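You operate a simulated robot arm through the tools that you are given. There is no shell and no other tool.

You run a simulated robot arm. Do the job below in one go: nothing can be reset, and whatever is moved stays where it is left.

## Task
Set out the grey elbow on the grey turntable at 90.
Fine: saddle off to the cream board, turntable to 0 before loading; blue slider at the elbow's printed size. Set down upright: orange saddle.
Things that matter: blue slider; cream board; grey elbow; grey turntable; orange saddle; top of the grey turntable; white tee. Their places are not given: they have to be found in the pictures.

The check looks at the end state, three seconds after you hand in, the way a careful person would. Anything else that was tipped, shoved, dropped, spilled or broken makes it a failure.

## Robot
A 7-joint arm with a two-finger gripper, fixed in place. Base frame: the origin is at the foot of the arm, x ahead of it, y to its left, z up. Lengths are in mm, angles in rad, forces in N, time in s.
With the tool pointing down near the work surface it reaches from about 300 to 740 mm from the base axis. Its first joint turns from -2.897 to 2.897 rad. Payload 2.94 kg.
The TCP is the grasp point between the finger pads, 30 mm short of the fingertips. In the tool frame z runs along the fingers and y along their closing line. Largest opening 138 mm; the body of the gripper starts 109 mm behind the TCP.
Orientation is told as [roll, pitch, yaw] about the base's x, y, z axes, in that order, counted from this pose: with the fingers straight down and closing along the base's y, the tool's x points along the base's -x, its y along +y and its z along -z.

## Interface
- The arm moves only by the tool move_arm. Its argument "plan" is a list of rows, each an object (a shift or turn left out is 0, a gripper value left out holds the last) with "grip": the opening, from 0 (shut) to 1 (fully open); "xyz": the shift along the tool's x, y, z in mm, a list of three; "angular": the turn, a rotation vector about the tool's x, y, z in rad, a list of three. In form: [{"grip": grip, "xyz": [tx, ty, tz], "angular": [wx, wy, wz]}, ...]. A call has 1 to 20 rows; each row is the pose to reach, as a shift and turn from the pose commanded when the call began, along the tool's axes at that moment. Rows are played at 5 a second. More than 50 mm and 0.15 rad between two rows, or a gripper value outside its range, and nothing of the call is played. A pose out of reach is approached as far as the arm can. The call stops where the force on the tool passes 40 N (or 10 N more than at its start, if that is more) or the arm is blocked; 0.2 s more then pass. The fingers move at their own pace and stop on an object; they squeeze with about 31 N. The grip force told is the motor's: it shows also when the fingers shut on nothing. Time passes only in rows, and 0.2 s behind the last, so rows that repeat a pose let the fingers close. It gives the time, the measured TCP pose, the force on the tool (base axes), the opening and the grip force at its end, in the units of the frame above (readings bear some noise), with the torque about the TCP (base axes, N m) and any sound that the robot's microphone picked up.
- Cameras (640 x 400 px; columns grow to the right, rows downward): "scene" is fixed at [220.6, 498.4, 1435.6]; the picture's right is [-0.73, -0.68, 0.00], its down [-0.39, 0.41, -0.82] and it looks along [0.56, -0.60, -0.57] (base axes); focal length 329 px, centre (320, 200). "wrist" rides on the gripper at [71, 19, -146] in the tool frame; the picture's right is [-0.26, 0.97, 0.00], its down [-0.85, -0.23, -0.48] and it looks along [-0.46, -0.12, 0.88] (tool axes); focal length 280 px, centre (320, 200).
- camera(camera): a new picture of that camera. The clock stands still meanwhile.
- move_column(by): slides the trunk up (or, below 0, down) by that many mm; the arm rides with it, the base frame stays. It gives what a move gives, with no picture.
- probe_pixels(camera, pixels): for up to 12 pixels [column, row] of the newest picture of that camera ("zoom" is the newest enlarged one), the place [x, y, z] in the base frame of the surface seen there, good to about 2 mm. The clock stands still meanwhile.
- close_up(camera, box): a new picture of the part [left, top, right, bottom] of that camera's present view, enlarged. The clock stands still meanwhile.
- close_job(): hands the job in; it is judged then, once.

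Open the gripper and draw the arm clear of the work before you hand the job in, unless the task says otherwise.

The tools are called after "Call:" by a JSON object that holds its "name" and its "arguments". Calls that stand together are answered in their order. move_arm: Moves the arm, as the interface text tells. Its arguments: {"type":"object","properties":{"plan":{"type":"array","items":{"type":"object","properties":{"grip":{"type":"number"},"xyz":{"type":"array","items":{"type":"number"}},"angular":{"type":"array","items":{"type":"number"}}}}}},"required":["plan"]} The other tools are called the same way: move_column (by) slides the trunk up or down; camera (camera) takes a picture; probe_pixels (camera, pixels) gives the place of the surface under pixels of a picture; close_up (camera, box) takes an enlarged picture of a part of a camera's view; close_job () hands the job in.

At the start:

```text
t: 0.0
ee_pos: [503.9, -73.9, 1230.6]
ee_rot: [0.0, -0.001, 0.001]
wrist_force: [0.6, 0.8, -0.3]
wrist_torque: [0.03, 0.02, 0.01]
gripper_width: 138.3
grip_force: 0.1
trunk travel left (down, up): [-425.0, 29.0]
```

scene: 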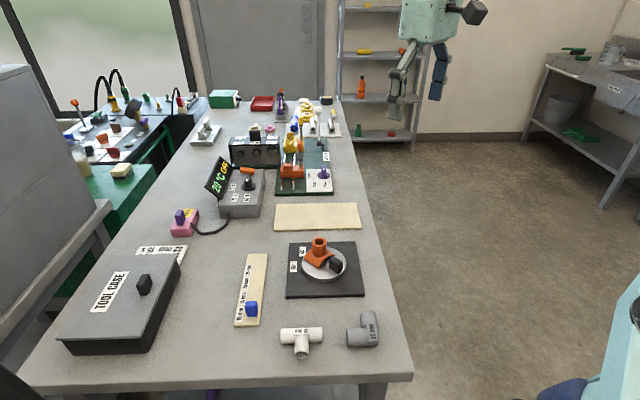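
wrist: 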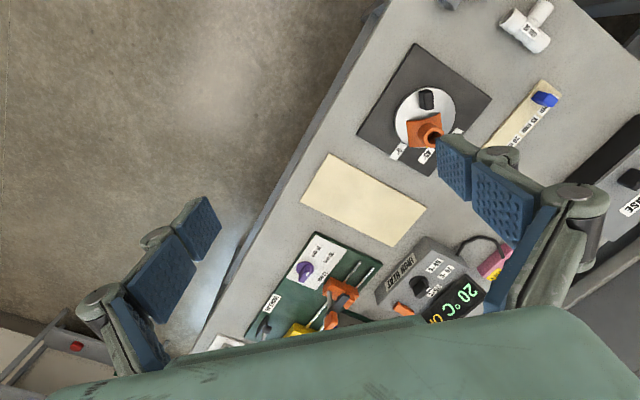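

The scene picture shows the turntable at about (322,265) with the orange saddle on it, cream board at (317,216), blue slider at (251,308), grey elbow at (364,330), white tee at (301,340). I take enlarged views of each to read the markings.

Call:
{"name": "close_up", "arguments": {"camera": "scene", "box": [270, 225, 380, 305]}}

Call:
{"name": "close_up", "arguments": {"camera": "scene", "box": [220, 245, 290, 335]}}

Call:
{"name": "close_up", "arguments": {"camera": "scene", "box": [270, 300, 400, 370]}}

Call:
{"name": "close_up", "arguments": {"camera": "wrist", "box": [340, 0, 640, 200]}}

```text
5.00 times, centred on (325, 265) of scene
```

zoom: 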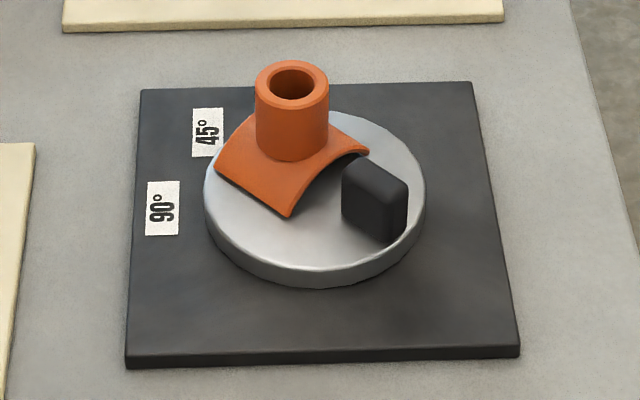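

```text
4.44 times, centred on (255, 290) of scene
```

zoom: 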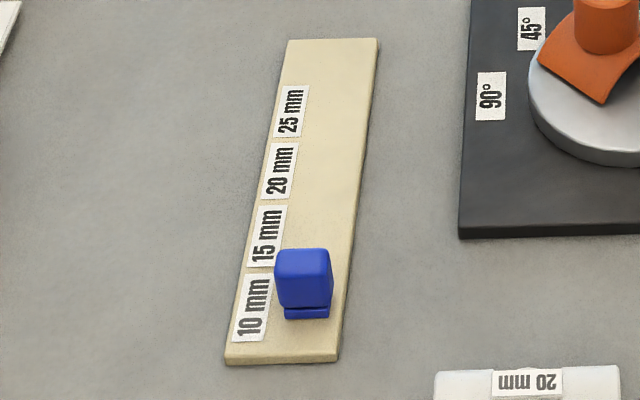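

```text
4.92 times, centred on (335, 335) of scene
```

zoom: 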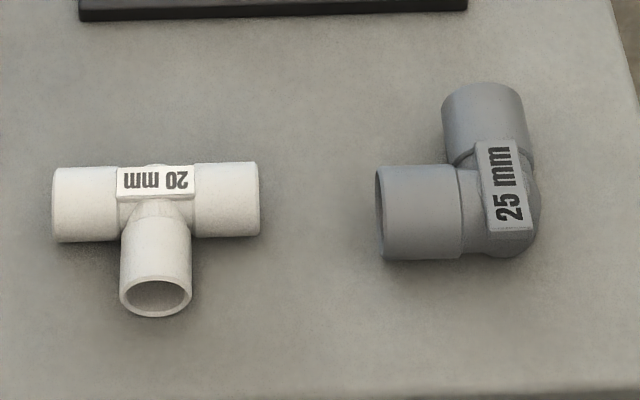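

```text
2.00 times, centred on (490, 100) of wrist
```

zoom: 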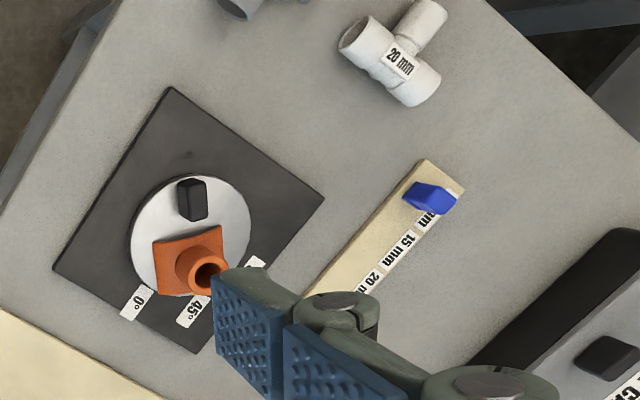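

The elbow's label reads 25 mm, the slider has a 25 mm mark at the far end, and the turntable has labels 0°, 45°, 90°. I take a close-up of the turntable again and probe its points.

Call:
{"name": "close_up", "arguments": {"camera": "scene", "box": [270, 225, 380, 305]}}

Call:
{"name": "probe_pixels", "arguments": {"camera": "zoom", "pixels": [[160, 208], [207, 132], [375, 180], [292, 70], [205, 195], [424, 195], [310, 270], [350, 125], [145, 95], [468, 88], [515, 345], [130, 358]]}}

Call:
{"name": "probe_pixels", "arguments": {"camera": "scene", "pixels": [[278, 206], [357, 205], [360, 228], [276, 228], [318, 216], [251, 302], [240, 305], [262, 257], [242, 322], [366, 326], [301, 334], [295, 270]]}}

```text
5.00 times, centred on (325, 265) of scene
```

zoom: 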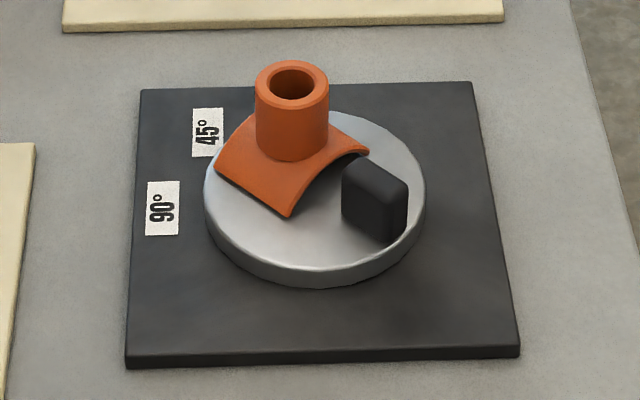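

```text
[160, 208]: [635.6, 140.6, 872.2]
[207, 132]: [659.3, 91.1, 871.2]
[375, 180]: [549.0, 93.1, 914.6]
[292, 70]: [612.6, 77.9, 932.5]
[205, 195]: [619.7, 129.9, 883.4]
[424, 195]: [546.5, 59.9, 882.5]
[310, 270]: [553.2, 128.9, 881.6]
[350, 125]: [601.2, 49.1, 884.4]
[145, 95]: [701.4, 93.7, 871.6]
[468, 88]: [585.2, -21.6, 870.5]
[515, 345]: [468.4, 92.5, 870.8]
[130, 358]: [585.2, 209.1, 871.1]
```

```text
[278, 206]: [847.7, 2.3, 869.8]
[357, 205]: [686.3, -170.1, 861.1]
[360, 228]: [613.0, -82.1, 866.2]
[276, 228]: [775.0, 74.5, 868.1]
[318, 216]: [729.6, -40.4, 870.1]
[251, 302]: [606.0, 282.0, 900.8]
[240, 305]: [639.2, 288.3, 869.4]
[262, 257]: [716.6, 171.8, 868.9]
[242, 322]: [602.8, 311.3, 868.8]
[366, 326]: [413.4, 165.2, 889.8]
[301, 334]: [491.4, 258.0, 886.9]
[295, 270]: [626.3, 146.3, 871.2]
```

The turntable centre is near (585, 93), disc top z≈883, saddle on its far side and a black knob on the near side; no pointer is visible from here. I move the arm higher above the turntable to look with the wrist camera.

Call:
{"name": "move_arm", "arguments": {"plan": [{"grip": 1, "xyz": [5, 30, 25]}, {"xyz": [9, 60, 50]}, {"xyz": [13, 92, 75]}, {"xyz": [17, 123, 100]}, {"xyz": [21, 154, 125]}, {"xyz": [24, 184, 150]}, {"xyz": [24, 184, 150]}]}}

Call:
{"name": "camera", "arguments": {"camera": "wrist"}}

Call:
{"name": "camera", "arguments": {"camera": "scene"}}

```text
t: 1.6
ee_pos: [481.7, 108.4, 1079.4]
ee_rot: [0.0, 0.0, 0.0]
wrist_force: [-0.2, 0.0, 0.5]
wrist_torque: [-0.03, 0.01, 0.01]
gripper_width: 138.0
grip_force: 0.1
trunk travel left (down, up): [-425.0, 29.0]
```

```text
taken
```

wrist: 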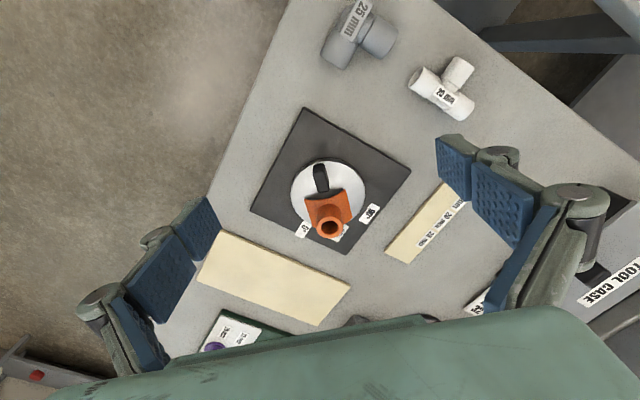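

```text
taken
```

scene: 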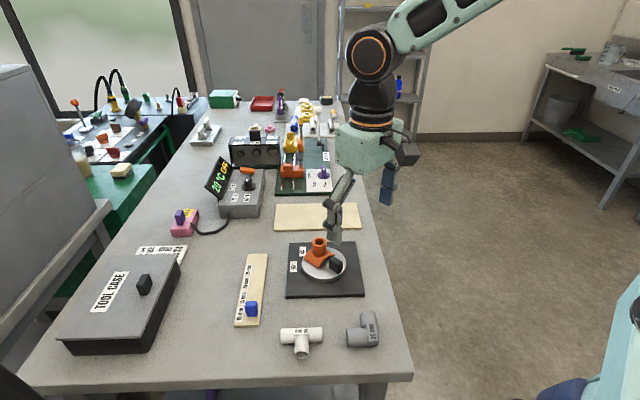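

The wrist view shows the turntable at (330,185). I enlarge it to look for a pointer and read the labels.

Call:
{"name": "close_up", "arguments": {"camera": "wrist", "box": [250, 100, 420, 260]}}

Call:
{"name": "close_up", "arguments": {"camera": "wrist", "box": [300, 0, 500, 130]}}

Call:
{"name": "close_up", "arguments": {"camera": "wrist", "box": [370, 160, 490, 280]}}

```text
2.50 times, centred on (335, 180) of wrist
```

zoom: 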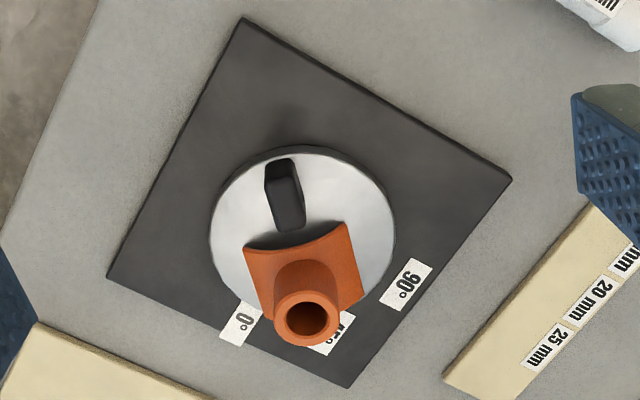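

```text
3.08 times, centred on (400, 65) of wrist
```

zoom: 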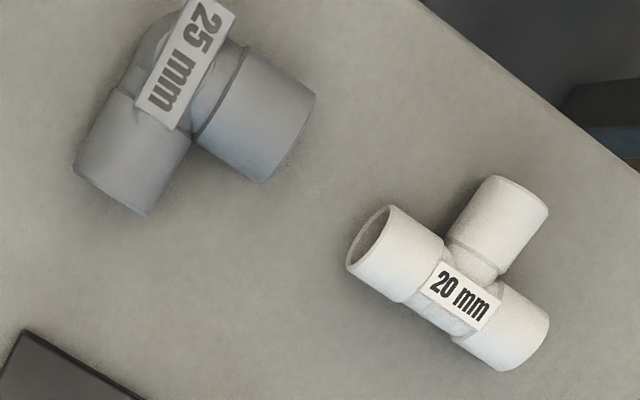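

```text
3.33 times, centred on (430, 220) of wrist
```

zoom: 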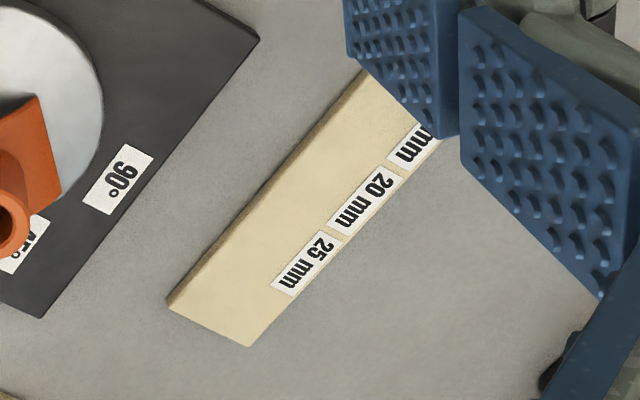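

I probe the knob, saddle, disc edge and labels in a fresh enlargement of the turntable.

Call:
{"name": "close_up", "arguments": {"camera": "wrist", "box": [250, 100, 420, 260]}}

Call:
{"name": "probe_pixels", "arguments": {"camera": "zoom", "pixels": [[406, 284], [240, 322], [281, 168], [290, 205], [285, 185], [247, 250], [343, 228], [357, 300], [307, 320], [307, 290], [270, 320], [307, 350]]}}

Call:
{"name": "probe_pixels", "arguments": {"camera": "zoom", "pixels": [[300, 148], [212, 235], [393, 245], [225, 190], [375, 185], [225, 270], [380, 280], [243, 22], [508, 178], [348, 384], [110, 275], [295, 228]]}}

```text
2.50 times, centred on (335, 180) of wrist
```

zoom: 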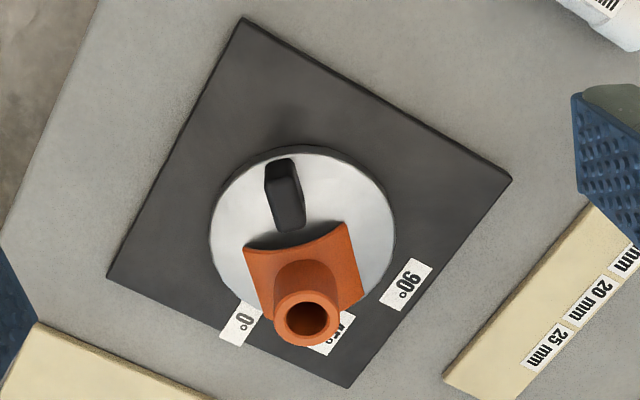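

```text
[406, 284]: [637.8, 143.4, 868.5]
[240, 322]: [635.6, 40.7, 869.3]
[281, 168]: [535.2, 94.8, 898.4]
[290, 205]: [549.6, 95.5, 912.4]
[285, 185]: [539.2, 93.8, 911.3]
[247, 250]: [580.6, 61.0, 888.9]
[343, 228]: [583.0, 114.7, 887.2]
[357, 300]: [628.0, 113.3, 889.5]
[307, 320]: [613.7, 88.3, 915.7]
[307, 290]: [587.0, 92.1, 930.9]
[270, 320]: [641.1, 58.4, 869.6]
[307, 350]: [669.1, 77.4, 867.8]
```

```text
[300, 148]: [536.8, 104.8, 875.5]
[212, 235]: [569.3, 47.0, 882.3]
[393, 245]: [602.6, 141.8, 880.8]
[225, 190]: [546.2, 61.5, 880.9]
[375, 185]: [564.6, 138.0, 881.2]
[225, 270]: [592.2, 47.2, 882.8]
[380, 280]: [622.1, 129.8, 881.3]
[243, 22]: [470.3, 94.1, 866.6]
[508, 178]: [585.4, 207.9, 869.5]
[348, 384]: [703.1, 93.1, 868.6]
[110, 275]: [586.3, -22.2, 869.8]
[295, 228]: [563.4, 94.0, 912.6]
```

The disc is centred at about (585,93) with radius 50 and the knob at direction 180°. Next I probe the saddle's tube and plate in a tighter scene close-up to plan the grasp.

Call:
{"name": "close_up", "arguments": {"camera": "scene", "box": [295, 230, 350, 285]}}

```text
7.27 times, centred on (322, 258) of scene
```

zoom: 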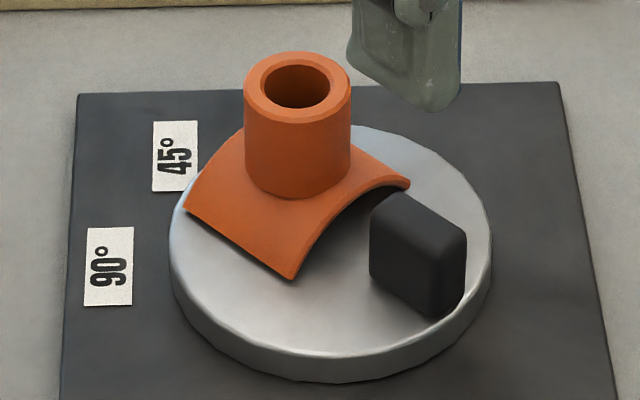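

I probe the tube rim, tube base, plate corners and knob in this zoom.

Call:
{"name": "probe_pixels", "arguments": {"camera": "zoom", "pixels": [[254, 88], [342, 88], [298, 57], [298, 116], [298, 192], [298, 150], [290, 272], [190, 204], [400, 184], [420, 220], [462, 235], [375, 205]]}}

Call:
{"name": "probe_pixels", "arguments": {"camera": "zoom", "pixels": [[432, 312], [375, 265], [462, 285], [410, 260], [425, 300], [405, 198], [260, 240], [230, 160], [330, 235], [380, 165], [180, 155], [310, 375]]}}

```text
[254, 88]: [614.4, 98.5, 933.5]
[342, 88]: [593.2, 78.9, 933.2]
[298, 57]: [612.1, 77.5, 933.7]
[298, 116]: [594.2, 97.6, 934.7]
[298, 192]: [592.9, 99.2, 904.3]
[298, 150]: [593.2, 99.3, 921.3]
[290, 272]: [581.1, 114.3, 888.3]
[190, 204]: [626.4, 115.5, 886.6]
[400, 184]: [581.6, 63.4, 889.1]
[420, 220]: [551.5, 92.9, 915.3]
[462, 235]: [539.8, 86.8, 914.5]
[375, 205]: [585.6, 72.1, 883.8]
```

```text
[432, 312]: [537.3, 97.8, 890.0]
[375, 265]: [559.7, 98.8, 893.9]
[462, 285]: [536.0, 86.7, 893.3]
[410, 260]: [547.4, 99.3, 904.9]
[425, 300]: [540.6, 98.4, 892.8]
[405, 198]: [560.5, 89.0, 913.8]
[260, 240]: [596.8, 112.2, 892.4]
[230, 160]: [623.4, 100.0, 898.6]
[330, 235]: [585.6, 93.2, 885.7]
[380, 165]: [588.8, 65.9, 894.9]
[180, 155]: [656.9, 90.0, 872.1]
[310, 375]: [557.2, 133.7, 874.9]
```

The saddle's tube centre is about (603.5, 88), outer diameter ≈31, rim z≈934, with the plate crown at z≈904. I move over it with a stop high above (TCP z≈1000) and check alignment.

Call:
{"name": "move_arm", "arguments": {"plan": [{"xyz": [-30, -5, 10]}, {"xyz": [-60, -10, 25]}, {"xyz": [-92, -15, 45]}, {"xyz": [-121.8, -20.4, 70]}, {"xyz": [-121.8, -20.4, 70]}]}}

Call:
{"name": "camera", "arguments": {"camera": "wrist"}}

Call:
{"name": "move_arm", "arguments": {"plan": [{"xyz": [0, 0, 0]}]}}

```text
t: 2.8
ee_pos: [602.4, 88.6, 1008.6]
ee_rot: [0.001, 0.0, 0.0]
wrist_force: [0.6, -0.1, 0.4]
wrist_torque: [-0.04, 0.01, -0.01]
gripper_width: 138.1
grip_force: 0.1
trunk travel left (down, up): [-425.0, 29.0]
```

```text
taken
```

wrist: 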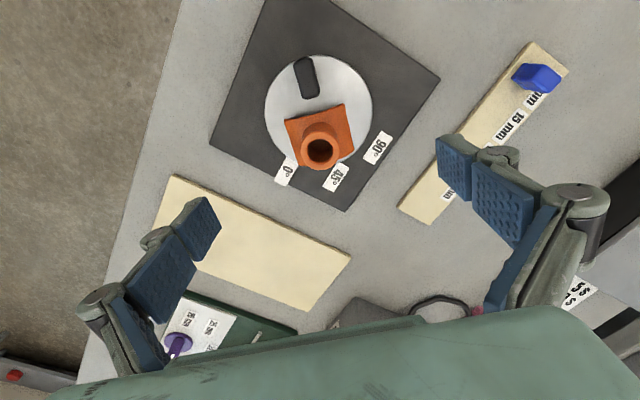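

```text
t: 3.2
ee_pos: [602.9, 89.6, 1009.1]
ee_rot: [0.0, -0.001, 0.0]
wrist_force: [0.2, -0.5, -0.7]
wrist_torque: [-0.03, 0.0, 0.0]
gripper_width: 138.0
grip_force: 0.1
trunk travel left (down, up): [-425.0, 29.0]
```

The readings match the tube centre (603.5, 88) within 1 mm. I lower to TCP z≈936 (tips ≈906, just above the plate crown) and close on the tube.

Call:
{"name": "move_arm", "arguments": {"plan": [{"xyz": [-0.5, -0.5, 20], "grip": 0.6}, {"xyz": [-1, -1, 40]}, {"xyz": [-1, -1, 58]}, {"xyz": [-1, -1, 73]}, {"xyz": [-1, -1, 73]}]}}

Call:
{"name": "camera", "arguments": {"camera": "wrist"}}

Call:
{"name": "close_up", "arguments": {"camera": "scene", "box": [280, 200, 370, 300]}}

```text
t: 4.4
ee_pos: [604.7, 88.4, 937.4]
ee_rot: [-0.003, -0.001, -0.001]
wrist_force: [-0.2, 0.8, -0.6]
wrist_torque: [0.01, -0.04, 0.02]
gripper_width: 82.9
grip_force: 0.0
trunk travel left (down, up): [-425.0, 29.0]
```

```text
taken
```

wrist: 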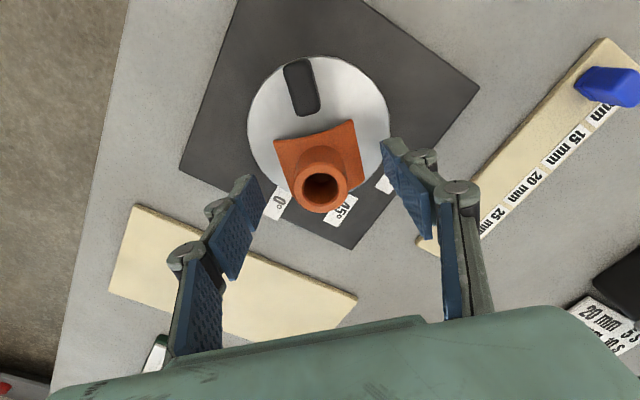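

```text
4.00 times, centred on (325, 250) of scene
```

zoom: 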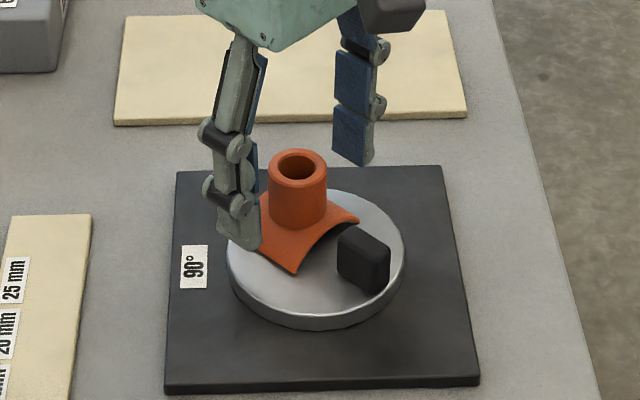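

The tube at wrist (320,185) sits midway between the fingers. I close on it.

Call:
{"name": "move_arm", "arguments": {"plan": [{"grip": 0.4}, {"grip": 0.25}, {"grip": 0.1}, {"grip": 0}, {"grip": 0}, {"grip": 0}]}}

Call:
{"name": "camera", "arguments": {"camera": "wrist"}}

```text
t: 5.8
ee_pos: [604.0, 87.9, 937.2]
ee_rot: [0.0, -0.001, 0.0]
wrist_force: [0.1, -0.9, -1.2]
wrist_torque: [-0.02, 0.0, 0.01]
gripper_width: 32.2
grip_force: 31.2
trunk travel left (down, up): [-425.0, 29.0]
```

```text
taken
```

wrist: 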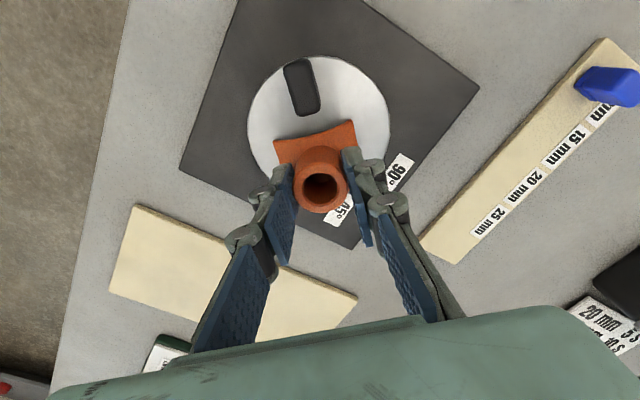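

The tube is held (width 32.2, force 31 N). I lift 70 mm straight up and check.

Call:
{"name": "move_arm", "arguments": {"plan": [{"xyz": [0, 0, -8]}, {"xyz": [0, 0, -25]}, {"xyz": [0, 0, -48]}, {"xyz": [0, 0, -70]}, {"xyz": [0, 0, -70]}]}}

Call:
{"name": "camera", "arguments": {"camera": "wrist"}}

Call:
{"name": "close_up", "arguments": {"camera": "scene", "box": [260, 190, 380, 310]}}

```text
t: 7.0
ee_pos: [603.1, 88.8, 1006.5]
ee_rot: [0.0, 0.001, 0.001]
wrist_force: [-0.4, 1.1, -0.3]
wrist_torque: [-0.01, 0.02, -0.01]
gripper_width: 32.2
grip_force: 30.4
trunk travel left (down, up): [-425.0, 29.0]
```

```text
taken
```

wrist: 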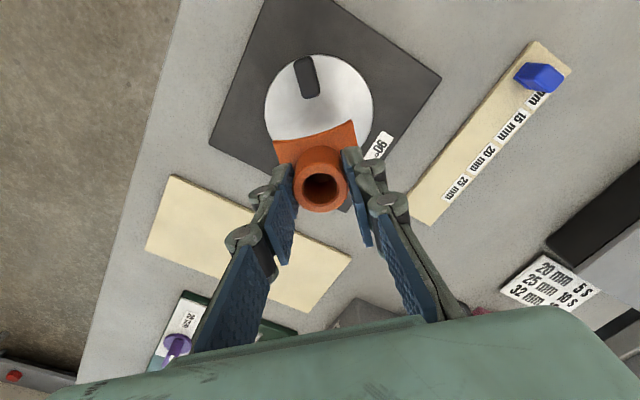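

```text
3.33 times, centred on (320, 250) of scene
```

zoom: 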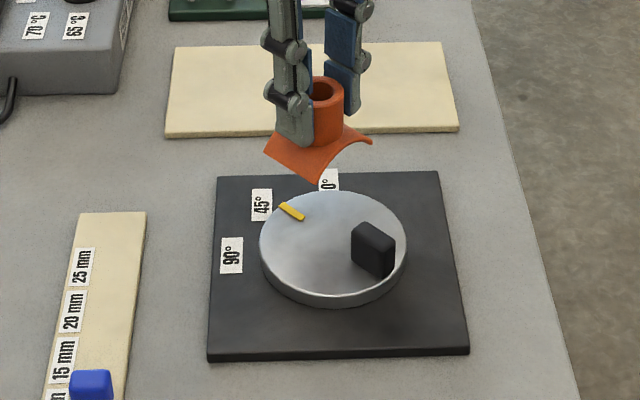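

The saddle is lifted upright, and a yellow pointer on the disc now shows it stands at 45°. I probe the cream board's edges to choose the set-down spot.

Call:
{"name": "probe_pixels", "arguments": {"camera": "wrist", "pixels": [[174, 178], [148, 247], [349, 258], [308, 309], [230, 210], [235, 250], [210, 195], [310, 250]]}}

Call:
{"name": "probe_pixels", "arguments": {"camera": "zoom", "pixels": [[177, 49], [440, 45], [456, 126], [168, 133], [290, 212], [299, 218], [281, 205], [372, 230], [262, 203], [330, 180], [232, 255], [320, 178]]}}

```text
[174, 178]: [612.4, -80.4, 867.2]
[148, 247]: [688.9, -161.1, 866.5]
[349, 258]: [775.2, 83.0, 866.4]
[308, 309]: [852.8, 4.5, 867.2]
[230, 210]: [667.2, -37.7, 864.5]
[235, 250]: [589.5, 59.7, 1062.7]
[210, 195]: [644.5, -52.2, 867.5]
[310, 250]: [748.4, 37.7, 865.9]
```

```text
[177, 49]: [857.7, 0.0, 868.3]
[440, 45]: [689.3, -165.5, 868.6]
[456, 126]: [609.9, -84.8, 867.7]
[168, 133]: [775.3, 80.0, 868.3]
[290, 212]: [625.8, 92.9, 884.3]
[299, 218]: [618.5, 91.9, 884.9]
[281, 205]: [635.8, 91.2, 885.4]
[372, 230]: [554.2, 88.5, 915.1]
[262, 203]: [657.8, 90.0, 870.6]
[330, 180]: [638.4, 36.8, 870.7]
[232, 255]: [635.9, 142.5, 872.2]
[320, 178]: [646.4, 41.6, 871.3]
```

The board corners are about (611,-82), (689,-163), (855,2), (775,82), top z≈867.5. I carry the saddle to (700,-70), well inside the board and in reach.

Call:
{"name": "move_arm", "arguments": {"plan": [{"xyz": [-12, -20, 0]}, {"xyz": [-32, -53, 0]}, {"xyz": [-54, -88, 0]}, {"xyz": [-76, -124, 0]}, {"xyz": [-92, -150, 0]}, {"xyz": [-97.3, -158.7, 0]}, {"xyz": [-97.3, -158.7, 0]}]}}

Call:
{"name": "camera", "arguments": {"camera": "wrist"}}

Call:
{"name": "close_up", "arguments": {"camera": "scene", "box": [260, 150, 380, 270]}}

```text
t: 8.6
ee_pos: [701.1, -70.8, 1006.6]
ee_rot: [-0.001, 0.0, -0.001]
wrist_force: [-0.6, 0.7, 0.2]
wrist_torque: [0.05, -0.02, -0.06]
gripper_width: 32.2
grip_force: 30.5
trunk travel left (down, up): [-425.0, 29.0]
```

```text
taken
```

wrist: 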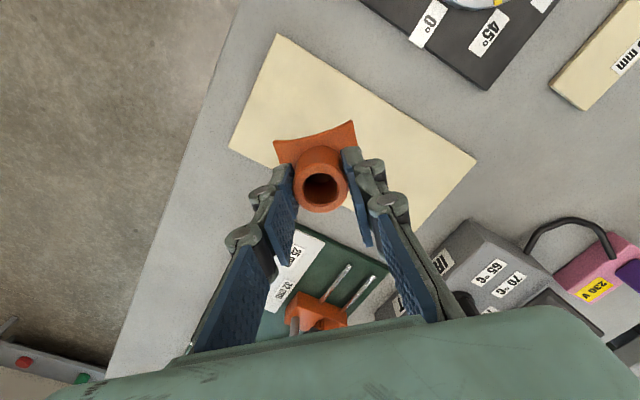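

```text
3.33 times, centred on (320, 210) of scene
```

zoom: 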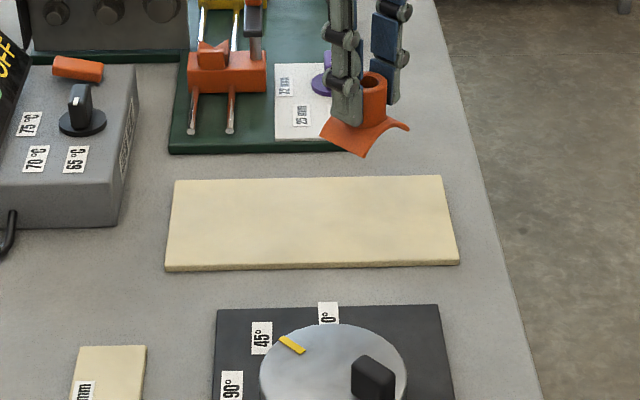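

The saddle hangs upright over the board at (701,-71). I lower it 80 mm toward the board in steps.

Call:
{"name": "move_arm", "arguments": {"plan": [{"xyz": [0, 0, 25]}, {"xyz": [0, 0, 50]}, {"xyz": [0, 0, 68]}, {"xyz": [0, 0, 77]}, {"xyz": [0, 0, 80]}, {"xyz": [0, 0, 80]}]}}

Call:
{"name": "close_up", "arguments": {"camera": "scene", "box": [270, 160, 370, 260]}}

```text
t: 10.0
ee_pos: [703.2, -71.2, 927.2]
ee_rot: [0.002, 0.002, 0.0]
wrist_force: [0.5, -0.4, -1.0]
wrist_torque: [-0.03, -0.01, -0.01]
gripper_width: 32.1
grip_force: 31.3
trunk travel left (down, up): [-425.0, 29.0]
```

```text
4.00 times, centred on (320, 210) of scene
```

zoom: 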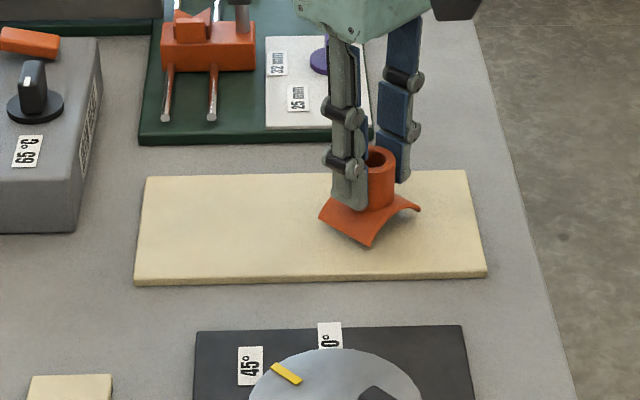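

The saddle is a few mm above the board with no contact force. I lower in small steps.

Call:
{"name": "move_arm", "arguments": {"plan": [{"xyz": [0, 0, 1.5]}, {"xyz": [0, 0, 3]}, {"xyz": [0, 0, 3]}]}}

Call:
{"name": "close_up", "arguments": {"camera": "scene", "box": [310, 180, 360, 230]}}

```text
t: 10.8
ee_pos: [702.5, -69.3, 923.6]
ee_rot: [0.0, 0.0, -0.002]
wrist_force: [0.3, -0.1, -0.7]
wrist_torque: [0.0, -0.01, 0.02]
gripper_width: 32.1
grip_force: 31.1
trunk travel left (down, up): [-425.0, 29.0]
```

```text
8.00 times, centred on (335, 205) of scene
```

zoom: 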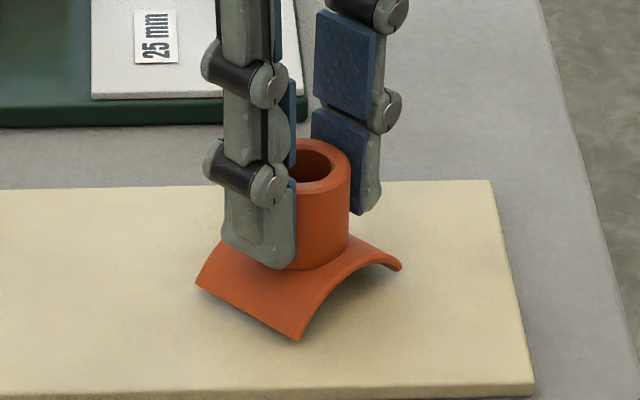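

No contact force yet; I go another 2 mm in half-mm steps.

Call:
{"name": "move_arm", "arguments": {"plan": [{"xyz": [0, 0, 0.5]}, {"xyz": [0, 0, 1]}, {"xyz": [0, 0, 1.5]}, {"xyz": [0, 0, 1.5]}]}}

```text
t: 11.8
ee_pos: [701.9, -70.0, 922.2]
ee_rot: [0.0, 0.001, 0.0]
wrist_force: [-0.3, 1.1, -1.2]
wrist_torque: [-0.03, 0.01, -0.02]
gripper_width: 32.3
grip_force: 30.8
trunk travel left (down, up): [-425.0, 29.0]
```

Force is still near zero at z≈922; I lower another 1.5 mm slowly and watch for contact.

Call:
{"name": "move_arm", "arguments": {"plan": [{"xyz": [0, 0, 0.5]}, {"xyz": [0, 0, 1]}, {"xyz": [0, 0, 1.5]}, {"xyz": [0, 0, 1.5]}]}}

Call:
{"name": "close_up", "arguments": {"camera": "scene", "box": [310, 180, 360, 230]}}

```text
t: 12.8
ee_pos: [702.2, -70.1, 921.8]
ee_rot: [0.0, 0.0, 0.0]
wrist_force: [-0.9, -0.5, 2.1]
wrist_torque: [-0.01, -0.02, 0.05]
gripper_width: 32.4
grip_force: 31.2
trunk travel left (down, up): [-425.0, 29.0]
```

```text
8.00 times, centred on (335, 205) of scene
```

zoom: 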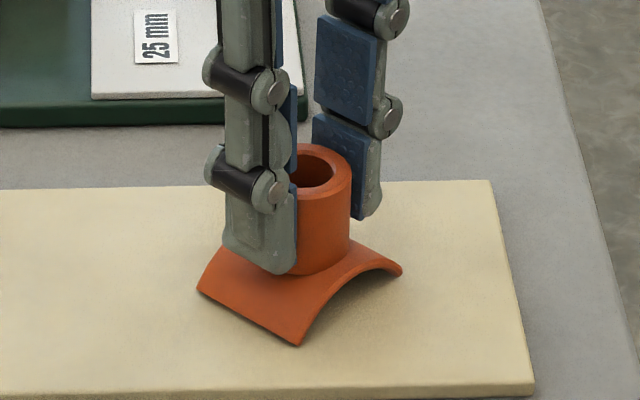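

Force 2.1 N up and stuck at z≈921.8: the saddle rests on the board. I open and rise.

Call:
{"name": "move_arm", "arguments": {"plan": [{"grip": 0.3}, {"grip": 0.5}, {"grip": 0.6}, {"grip": 0.6, "xyz": [0, 0, -10]}, {"xyz": [0, 0, -40]}, {"xyz": [0, 0, -80]}, {"xyz": [0, 0, -120]}, {"xyz": [0, 0, -120]}]}}

Call:
{"name": "close_up", "arguments": {"camera": "scene", "box": [260, 160, 380, 310]}}

Call:
{"name": "camera", "arguments": {"camera": "wrist"}}

```text
t: 14.6
ee_pos: [702.7, -70.4, 1042.7]
ee_rot: [0.001, 0.0, -0.003]
wrist_force: [0.0, -0.6, -0.4]
wrist_torque: [0.02, 0.03, -0.01]
gripper_width: 82.6
grip_force: 0.0
trunk travel left (down, up): [-425.0, 29.0]
```

```text
2.67 times, centred on (320, 235) of scene
```

zoom: 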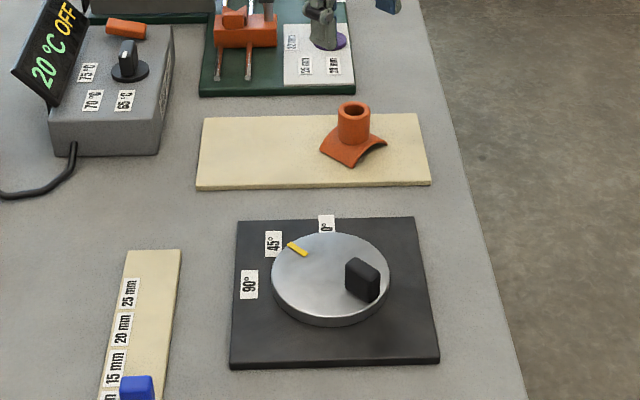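

```text
taken
```

wrist: 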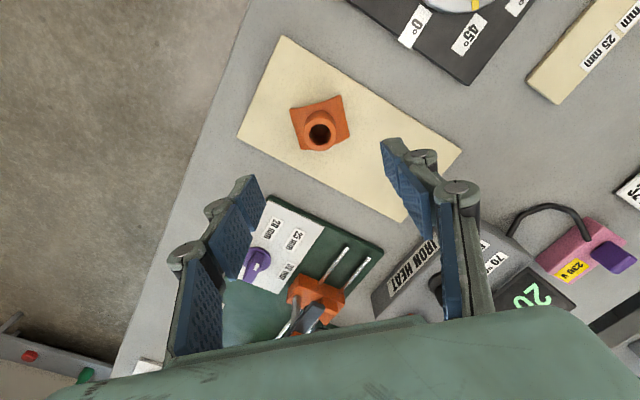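

The saddle stands upright on the board, and the pointer is at 45°. I move above the knob at (549, 93), which is 26 long along x and 12.6 wide along y.

Call:
{"name": "move_arm", "arguments": {"plan": [{"xyz": [20, 22, 5], "grip": 0.45}, {"xyz": [47, 51, 10]}, {"xyz": [75, 81, 18]}, {"xyz": [103, 111, 26]}, {"xyz": [131, 141, 36]}, {"xyz": [151, 163, 42]}, {"xyz": [151, 163, 42]}]}}

Call:
{"name": "close_up", "arguments": {"camera": "wrist", "box": [200, 50, 440, 250]}}

```text
t: 16.2
ee_pos: [550.0, 92.5, 999.9]
ee_rot: [0.001, 0.0, -0.002]
wrist_force: [0.8, 0.4, -1.1]
wrist_torque: [0.01, 0.01, -0.01]
gripper_width: 62.2
grip_force: 0.0
trunk travel left (down, up): [-425.0, 29.0]
```

```text
2.00 times, centred on (320, 150) of wrist
```

zoom: 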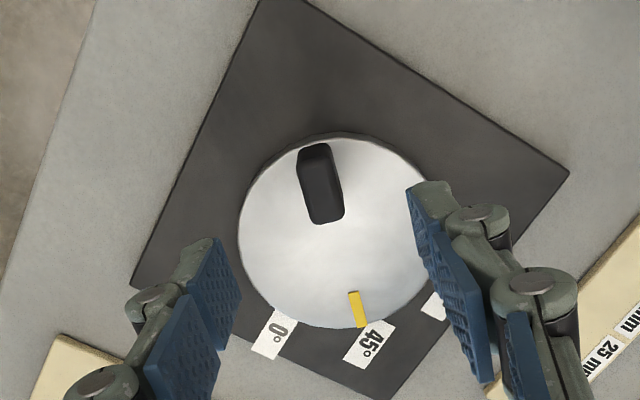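

The fingers straddle the knob symmetrically and all clear. I lower to TCP z≈919 (tips ~6 mm above the disc) and close on the knob.

Call:
{"name": "move_arm", "arguments": {"plan": [{"xyz": [0, 0, 30]}, {"xyz": [0, 0, 55]}, {"xyz": [0, 0, 72]}, {"xyz": [0, 0, 80]}, {"xyz": [0, 0, 80], "grip": 0.25}, {"xyz": [0, 0, 80], "grip": 0.1}, {"xyz": [0, 0, 80], "grip": 0}, {"xyz": [0, 0, 80], "grip": 0}, {"xyz": [0, 0, 80], "grip": 0}]}}

Call:
{"name": "close_up", "arguments": {"camera": "wrist", "box": [200, 50, 440, 250]}}

Call:
{"name": "close_up", "arguments": {"camera": "scene", "box": [270, 200, 380, 310]}}

```text
t: 18.2
ee_pos: [550.4, 91.9, 918.0]
ee_rot: [0.0, 0.0, 0.0]
wrist_force: [-1.2, 1.3, -2.5]
wrist_torque: [-0.02, -0.33, 0.0]
gripper_width: 15.5
grip_force: 41.4
trunk travel left (down, up): [-425.0, 29.0]
```

```text
2.00 times, centred on (320, 150) of wrist
```

zoom: 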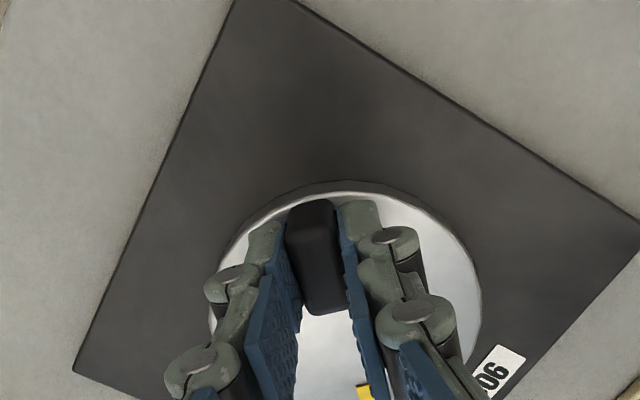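

```text
3.64 times, centred on (325, 255) of scene
```

zoom: 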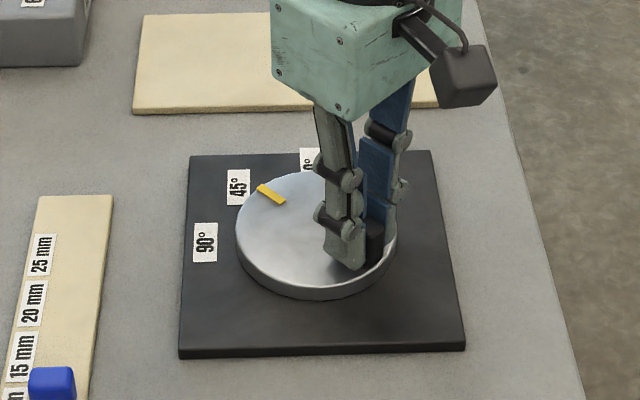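

The knob is gripped (width 15.5). I turn it 45° clockwise about the disc centre (585.4, 93.3), radius 36.4, to bring the pointer to 0°.

Call:
{"name": "move_arm", "arguments": {"plan": [{"grip": 0, "xyz": [-0.08, 2.38, 0], "angular": [0, 0, 0.0655]}, {"xyz": [-0.31, 4.75, 0], "angular": [0, 0, 0.131]}, {"xyz": [-1.24, 9.43, 0], "angular": [0, 0, 0.262]}, {"xyz": [-2.77, 13.94, 0], "angular": [0, 0, 0.393]}, {"xyz": [-4.88, 18.21, 0], "angular": [0, 0, 0.524]}, {"xyz": [-7.51, 22.15, 0], "angular": [0, 0, 0.654]}, {"xyz": [-9.03, 23.98, 0], "angular": [0, 0, 0.72]}, {"xyz": [-10.65, 25.73, 0], "angular": [0, 0, 0.785]}, {"xyz": [-10.65, 25.73, 0], "angular": [0, 0, 0.785]}]}}

Call:
{"name": "close_up", "arguments": {"camera": "scene", "box": [270, 200, 380, 310]}}

Call:
{"name": "camera", "arguments": {"camera": "wrist"}}

```text
t: 20.2
ee_pos: [560.7, 118.2, 918.6]
ee_rot: [0.001, 0.0, -0.786]
wrist_force: [-0.2, -4.4, -3.3]
wrist_torque: [0.14, 0.25, -0.01]
gripper_width: 15.9
grip_force: 42.0
trunk travel left (down, up): [-425.0, 29.0]
```

```text
3.64 times, centred on (325, 255) of scene
```

zoom: 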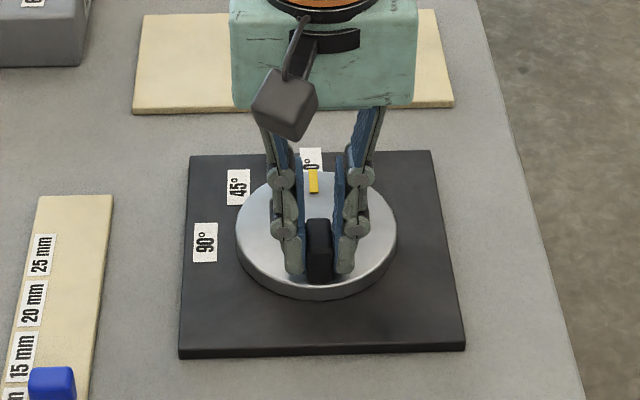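

```text
taken
```

wrist: 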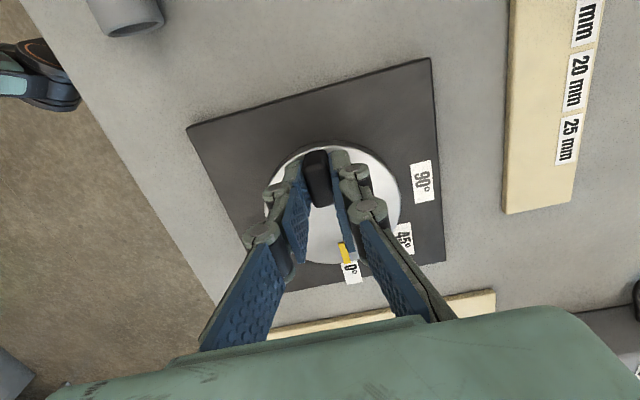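

The pointer has come to the 0° label. I open the fingers and rise to measure it without obstruction.

Call:
{"name": "move_arm", "arguments": {"plan": [{"grip": 0.2}, {"grip": 0.35}, {"grip": 0.4}, {"grip": 0.45, "xyz": [0, 0, -10]}, {"xyz": [0, 0, -45]}, {"xyz": [0, 0, -90]}, {"xyz": [0, 0, -130]}, {"xyz": [0, 0, -130]}]}}

Call:
{"name": "close_up", "arguments": {"camera": "wrist", "box": [200, 50, 440, 250]}}

Call:
{"name": "close_up", "arguments": {"camera": "scene", "box": [280, 220, 370, 310]}}

```text
t: 22.0
ee_pos: [561.3, 119.0, 1049.5]
ee_rot: [-0.001, 0.001, -0.785]
wrist_force: [-0.6, -0.1, -0.3]
wrist_torque: [-0.01, 0.0, 0.01]
gripper_width: 61.9
grip_force: 0.0
trunk travel left (down, up): [-425.0, 29.0]
```

```text
2.00 times, centred on (320, 150) of wrist
```

zoom: 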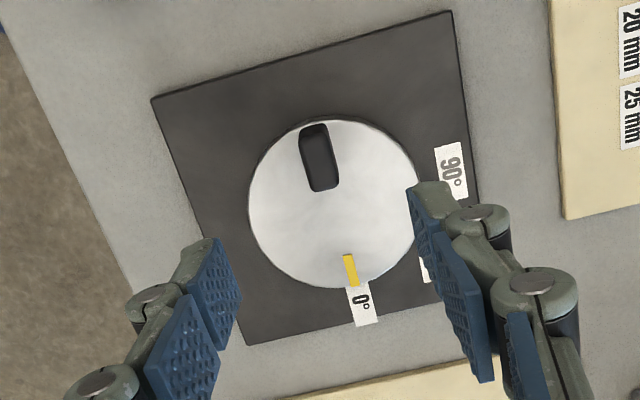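

```text
4.44 times, centred on (325, 265) of scene
```

zoom: 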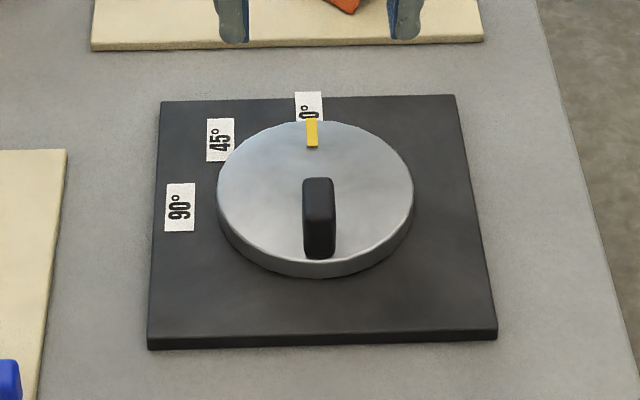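

I probe the pointer ends, the 0° label, knob and disc edges to verify the angle.

Call:
{"name": "probe_pixels", "arguments": {"camera": "zoom", "pixels": [[311, 122], [312, 144], [303, 97], [318, 97], [300, 118], [319, 187], [319, 222], [220, 190], [413, 195], [290, 262], [340, 128], [178, 207]]}}

Call:
{"name": "close_up", "arguments": {"camera": "wrist", "box": [230, 100, 420, 230]}}

```text
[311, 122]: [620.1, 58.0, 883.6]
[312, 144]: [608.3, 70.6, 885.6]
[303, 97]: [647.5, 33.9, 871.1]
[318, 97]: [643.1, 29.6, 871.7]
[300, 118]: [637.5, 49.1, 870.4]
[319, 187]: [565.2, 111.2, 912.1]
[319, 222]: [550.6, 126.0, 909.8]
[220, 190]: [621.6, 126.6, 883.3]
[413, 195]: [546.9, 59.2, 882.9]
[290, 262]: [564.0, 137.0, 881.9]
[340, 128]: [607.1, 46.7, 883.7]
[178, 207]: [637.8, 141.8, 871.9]
```

```text
3.08 times, centred on (325, 165) of wrist
```

zoom: 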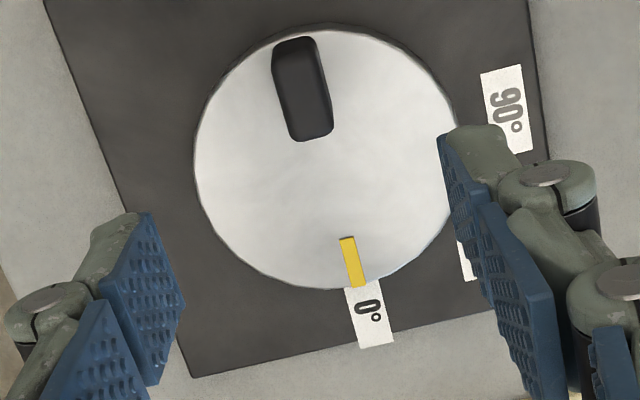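

The pointer lies at about -45° in base direction and the 0° label at about -45.5°, so the turntable stands at 0 within a degree. Next I go over to the elbow at (413,165), keeping high, to look at it from above.

Call:
{"name": "move_arm", "arguments": {"plan": [{"xyz": [20, 25, 0], "angular": [0, 0, -0.131]}, {"xyz": [40, 50, 0], "angular": [0, 0, -0.262]}, {"xyz": [60, 75, 0], "angular": [0, 0, -0.393]}, {"xyz": [80, 95, 0], "angular": [0, 0, -0.524]}, {"xyz": [100, 115, 0], "angular": [0, 0, -0.654]}, {"xyz": [115, 130, 0], "angular": [0, 0, -0.785]}, {"xyz": [115, 130, 0], "angular": [0, 0, -0.785]}]}}

Call:
{"name": "camera", "arguments": {"camera": "wrist"}}

Call:
{"name": "close_up", "arguments": {"camera": "scene", "box": [330, 300, 400, 360]}}

```text
t: 23.6
ee_pos: [571.4, 291.2, 1048.9]
ee_rot: [0.001, 0.001, 0.0]
wrist_force: [0.5, 0.2, 0.3]
wrist_torque: [0.02, 0.02, -0.02]
gripper_width: 62.0
grip_force: 0.2
trunk travel left (down, up): [-425.0, 29.0]
```

```text
taken
```

wrist: 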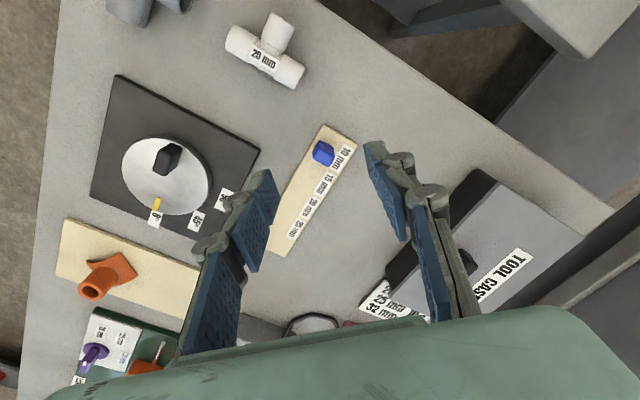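

```text
6.67 times, centred on (365, 330) of scene
```

zoom: 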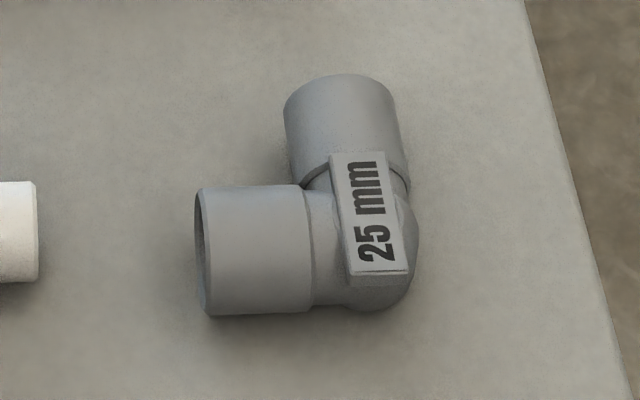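

My shift was along the turned tool axes, so I ended over the slider at (571,291), clear of everything. I use that to inspect the slider and its scale first.

Call:
{"name": "close_up", "arguments": {"camera": "wrist", "box": [250, 110, 380, 270]}}

Call:
{"name": "probe_pixels", "arguments": {"camera": "wrist", "pixels": [[322, 152], [315, 150], [330, 150], [322, 143], [322, 162], [345, 158], [328, 182], [312, 207], [296, 231], [324, 125], [356, 141], [282, 259]]}}

```text
2.50 times, centred on (315, 190) of wrist
```

zoom: 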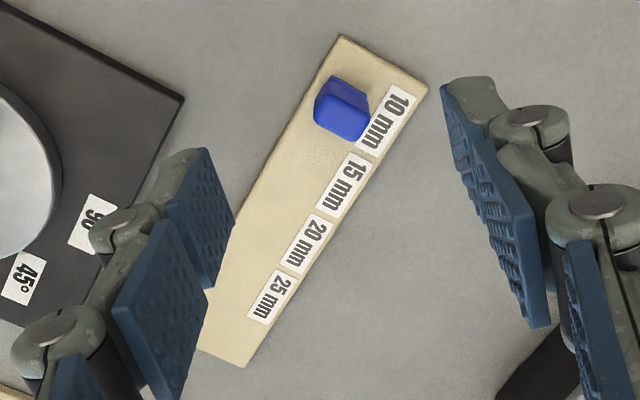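

```text
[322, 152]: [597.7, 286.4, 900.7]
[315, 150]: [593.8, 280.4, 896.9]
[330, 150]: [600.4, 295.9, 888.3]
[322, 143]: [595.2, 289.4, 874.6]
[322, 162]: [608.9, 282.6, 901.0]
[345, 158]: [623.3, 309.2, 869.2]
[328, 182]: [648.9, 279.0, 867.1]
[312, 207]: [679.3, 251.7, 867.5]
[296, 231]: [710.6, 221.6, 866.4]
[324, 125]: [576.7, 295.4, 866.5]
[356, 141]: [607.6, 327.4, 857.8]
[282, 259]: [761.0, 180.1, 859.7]
```

I zoom in on the slider from the scene camera to see its shape and index and probe it.

Call:
{"name": "close_up", "arguments": {"camera": "scene", "box": [230, 285, 280, 330]}}

Call:
{"name": "probe_pixels", "arguments": {"camera": "zoom", "pixels": [[260, 200], [290, 200], [230, 200], [260, 170], [260, 230], [300, 260], [230, 255], [240, 320], [300, 310], [270, 300], [225, 280], [315, 200]]}}

Call:
{"name": "close_up", "arguments": {"camera": "wrist", "box": [295, 115, 365, 175]}}

```text
8.89 times, centred on (255, 308) of scene
```

zoom: 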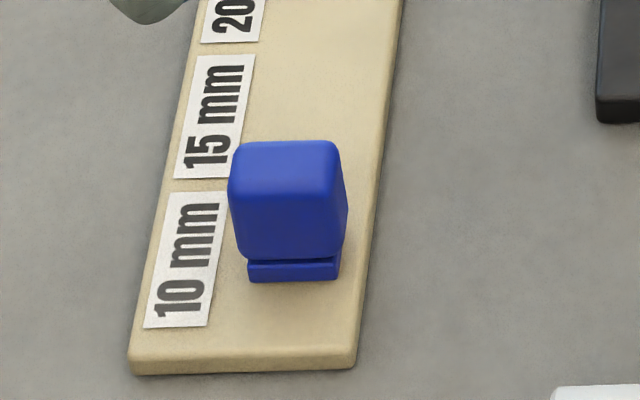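

```text
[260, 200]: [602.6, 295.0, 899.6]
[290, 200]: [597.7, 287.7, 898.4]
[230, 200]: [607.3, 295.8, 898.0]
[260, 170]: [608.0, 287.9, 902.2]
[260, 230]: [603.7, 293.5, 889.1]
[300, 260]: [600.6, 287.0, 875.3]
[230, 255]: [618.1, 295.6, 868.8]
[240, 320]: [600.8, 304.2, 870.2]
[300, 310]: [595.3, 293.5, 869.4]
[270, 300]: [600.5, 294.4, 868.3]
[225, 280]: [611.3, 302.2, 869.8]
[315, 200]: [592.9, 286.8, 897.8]
```

```text
6.67 times, centred on (330, 145) of wrist
```

zoom: 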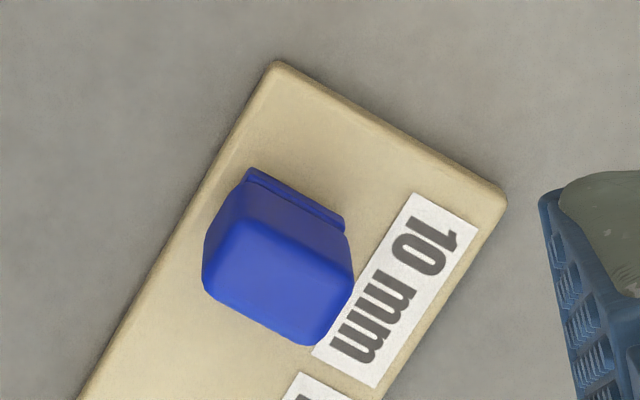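

I probe the block's top corners and the label corners precisely in a new scene zoom.

Call:
{"name": "close_up", "arguments": {"camera": "scene", "box": [230, 285, 280, 330]}}

Call:
{"name": "probe_pixels", "arguments": {"camera": "zoom", "pixels": [[246, 148], [328, 148], [236, 190], [336, 192], [342, 215], [338, 245], [336, 275], [252, 275], [190, 196], [222, 198], [148, 322], [205, 322]]}}

Call:
{"name": "close_up", "arguments": {"camera": "scene", "box": [235, 245, 275, 290]}}

```text
8.89 times, centred on (255, 308) of scene
```

zoom: 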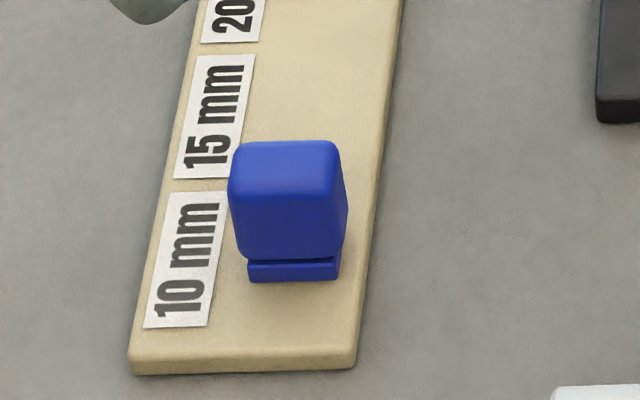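

```text
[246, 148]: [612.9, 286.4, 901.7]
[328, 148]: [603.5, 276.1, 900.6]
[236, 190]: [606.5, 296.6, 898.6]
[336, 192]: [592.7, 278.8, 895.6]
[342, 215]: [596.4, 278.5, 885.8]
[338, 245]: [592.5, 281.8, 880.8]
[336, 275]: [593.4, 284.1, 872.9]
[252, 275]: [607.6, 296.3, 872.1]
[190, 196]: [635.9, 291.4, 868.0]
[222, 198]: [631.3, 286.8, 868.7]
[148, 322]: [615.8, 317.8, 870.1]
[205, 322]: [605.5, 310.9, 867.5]
```

```text
8.89 times, centred on (255, 268) of scene
```

zoom: 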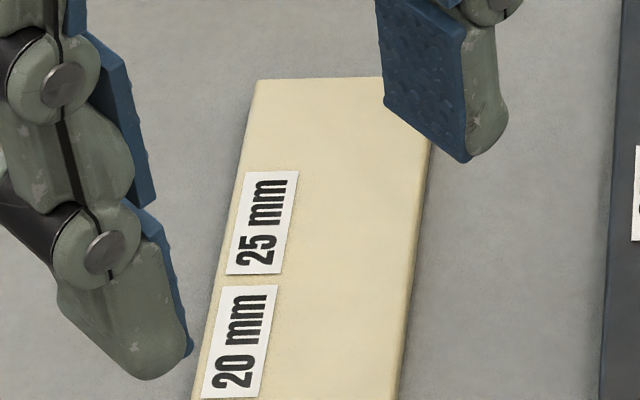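

The slider's block centre is near s≈226 along the board's axis (x−y)/√2, matching the 10 mm label centre. I probe the 25 and 20 mm labels' corners.

Call:
{"name": "probe_pixels", "arguments": {"camera": "zoom", "pixels": [[249, 177], [293, 176], [231, 270], [279, 268], [264, 222], [224, 291], [272, 290], [207, 393], [256, 392], [258, 84], [378, 82], [330, 200]]}}

Call:
{"name": "close_up", "arguments": {"camera": "wrist", "box": [255, 180, 345, 270]}}

```text
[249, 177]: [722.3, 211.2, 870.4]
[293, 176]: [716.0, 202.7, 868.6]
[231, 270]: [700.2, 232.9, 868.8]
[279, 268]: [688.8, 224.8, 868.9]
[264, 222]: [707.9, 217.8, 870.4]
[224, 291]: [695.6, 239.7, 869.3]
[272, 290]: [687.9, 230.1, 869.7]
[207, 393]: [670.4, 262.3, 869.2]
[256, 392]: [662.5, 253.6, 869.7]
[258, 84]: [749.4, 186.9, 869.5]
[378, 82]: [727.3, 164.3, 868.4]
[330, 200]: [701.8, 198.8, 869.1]
```

```text
4.44 times, centred on (300, 225) of wrist
```

zoom: 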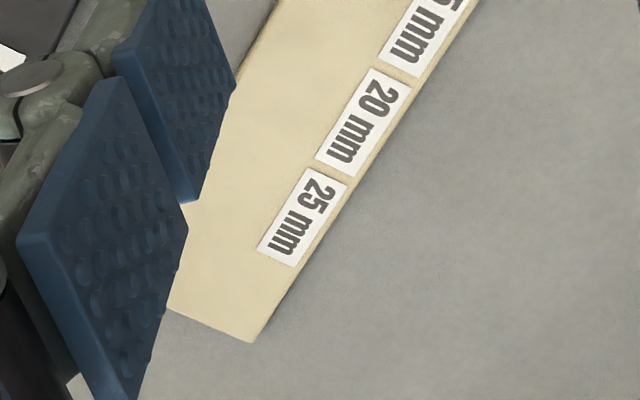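

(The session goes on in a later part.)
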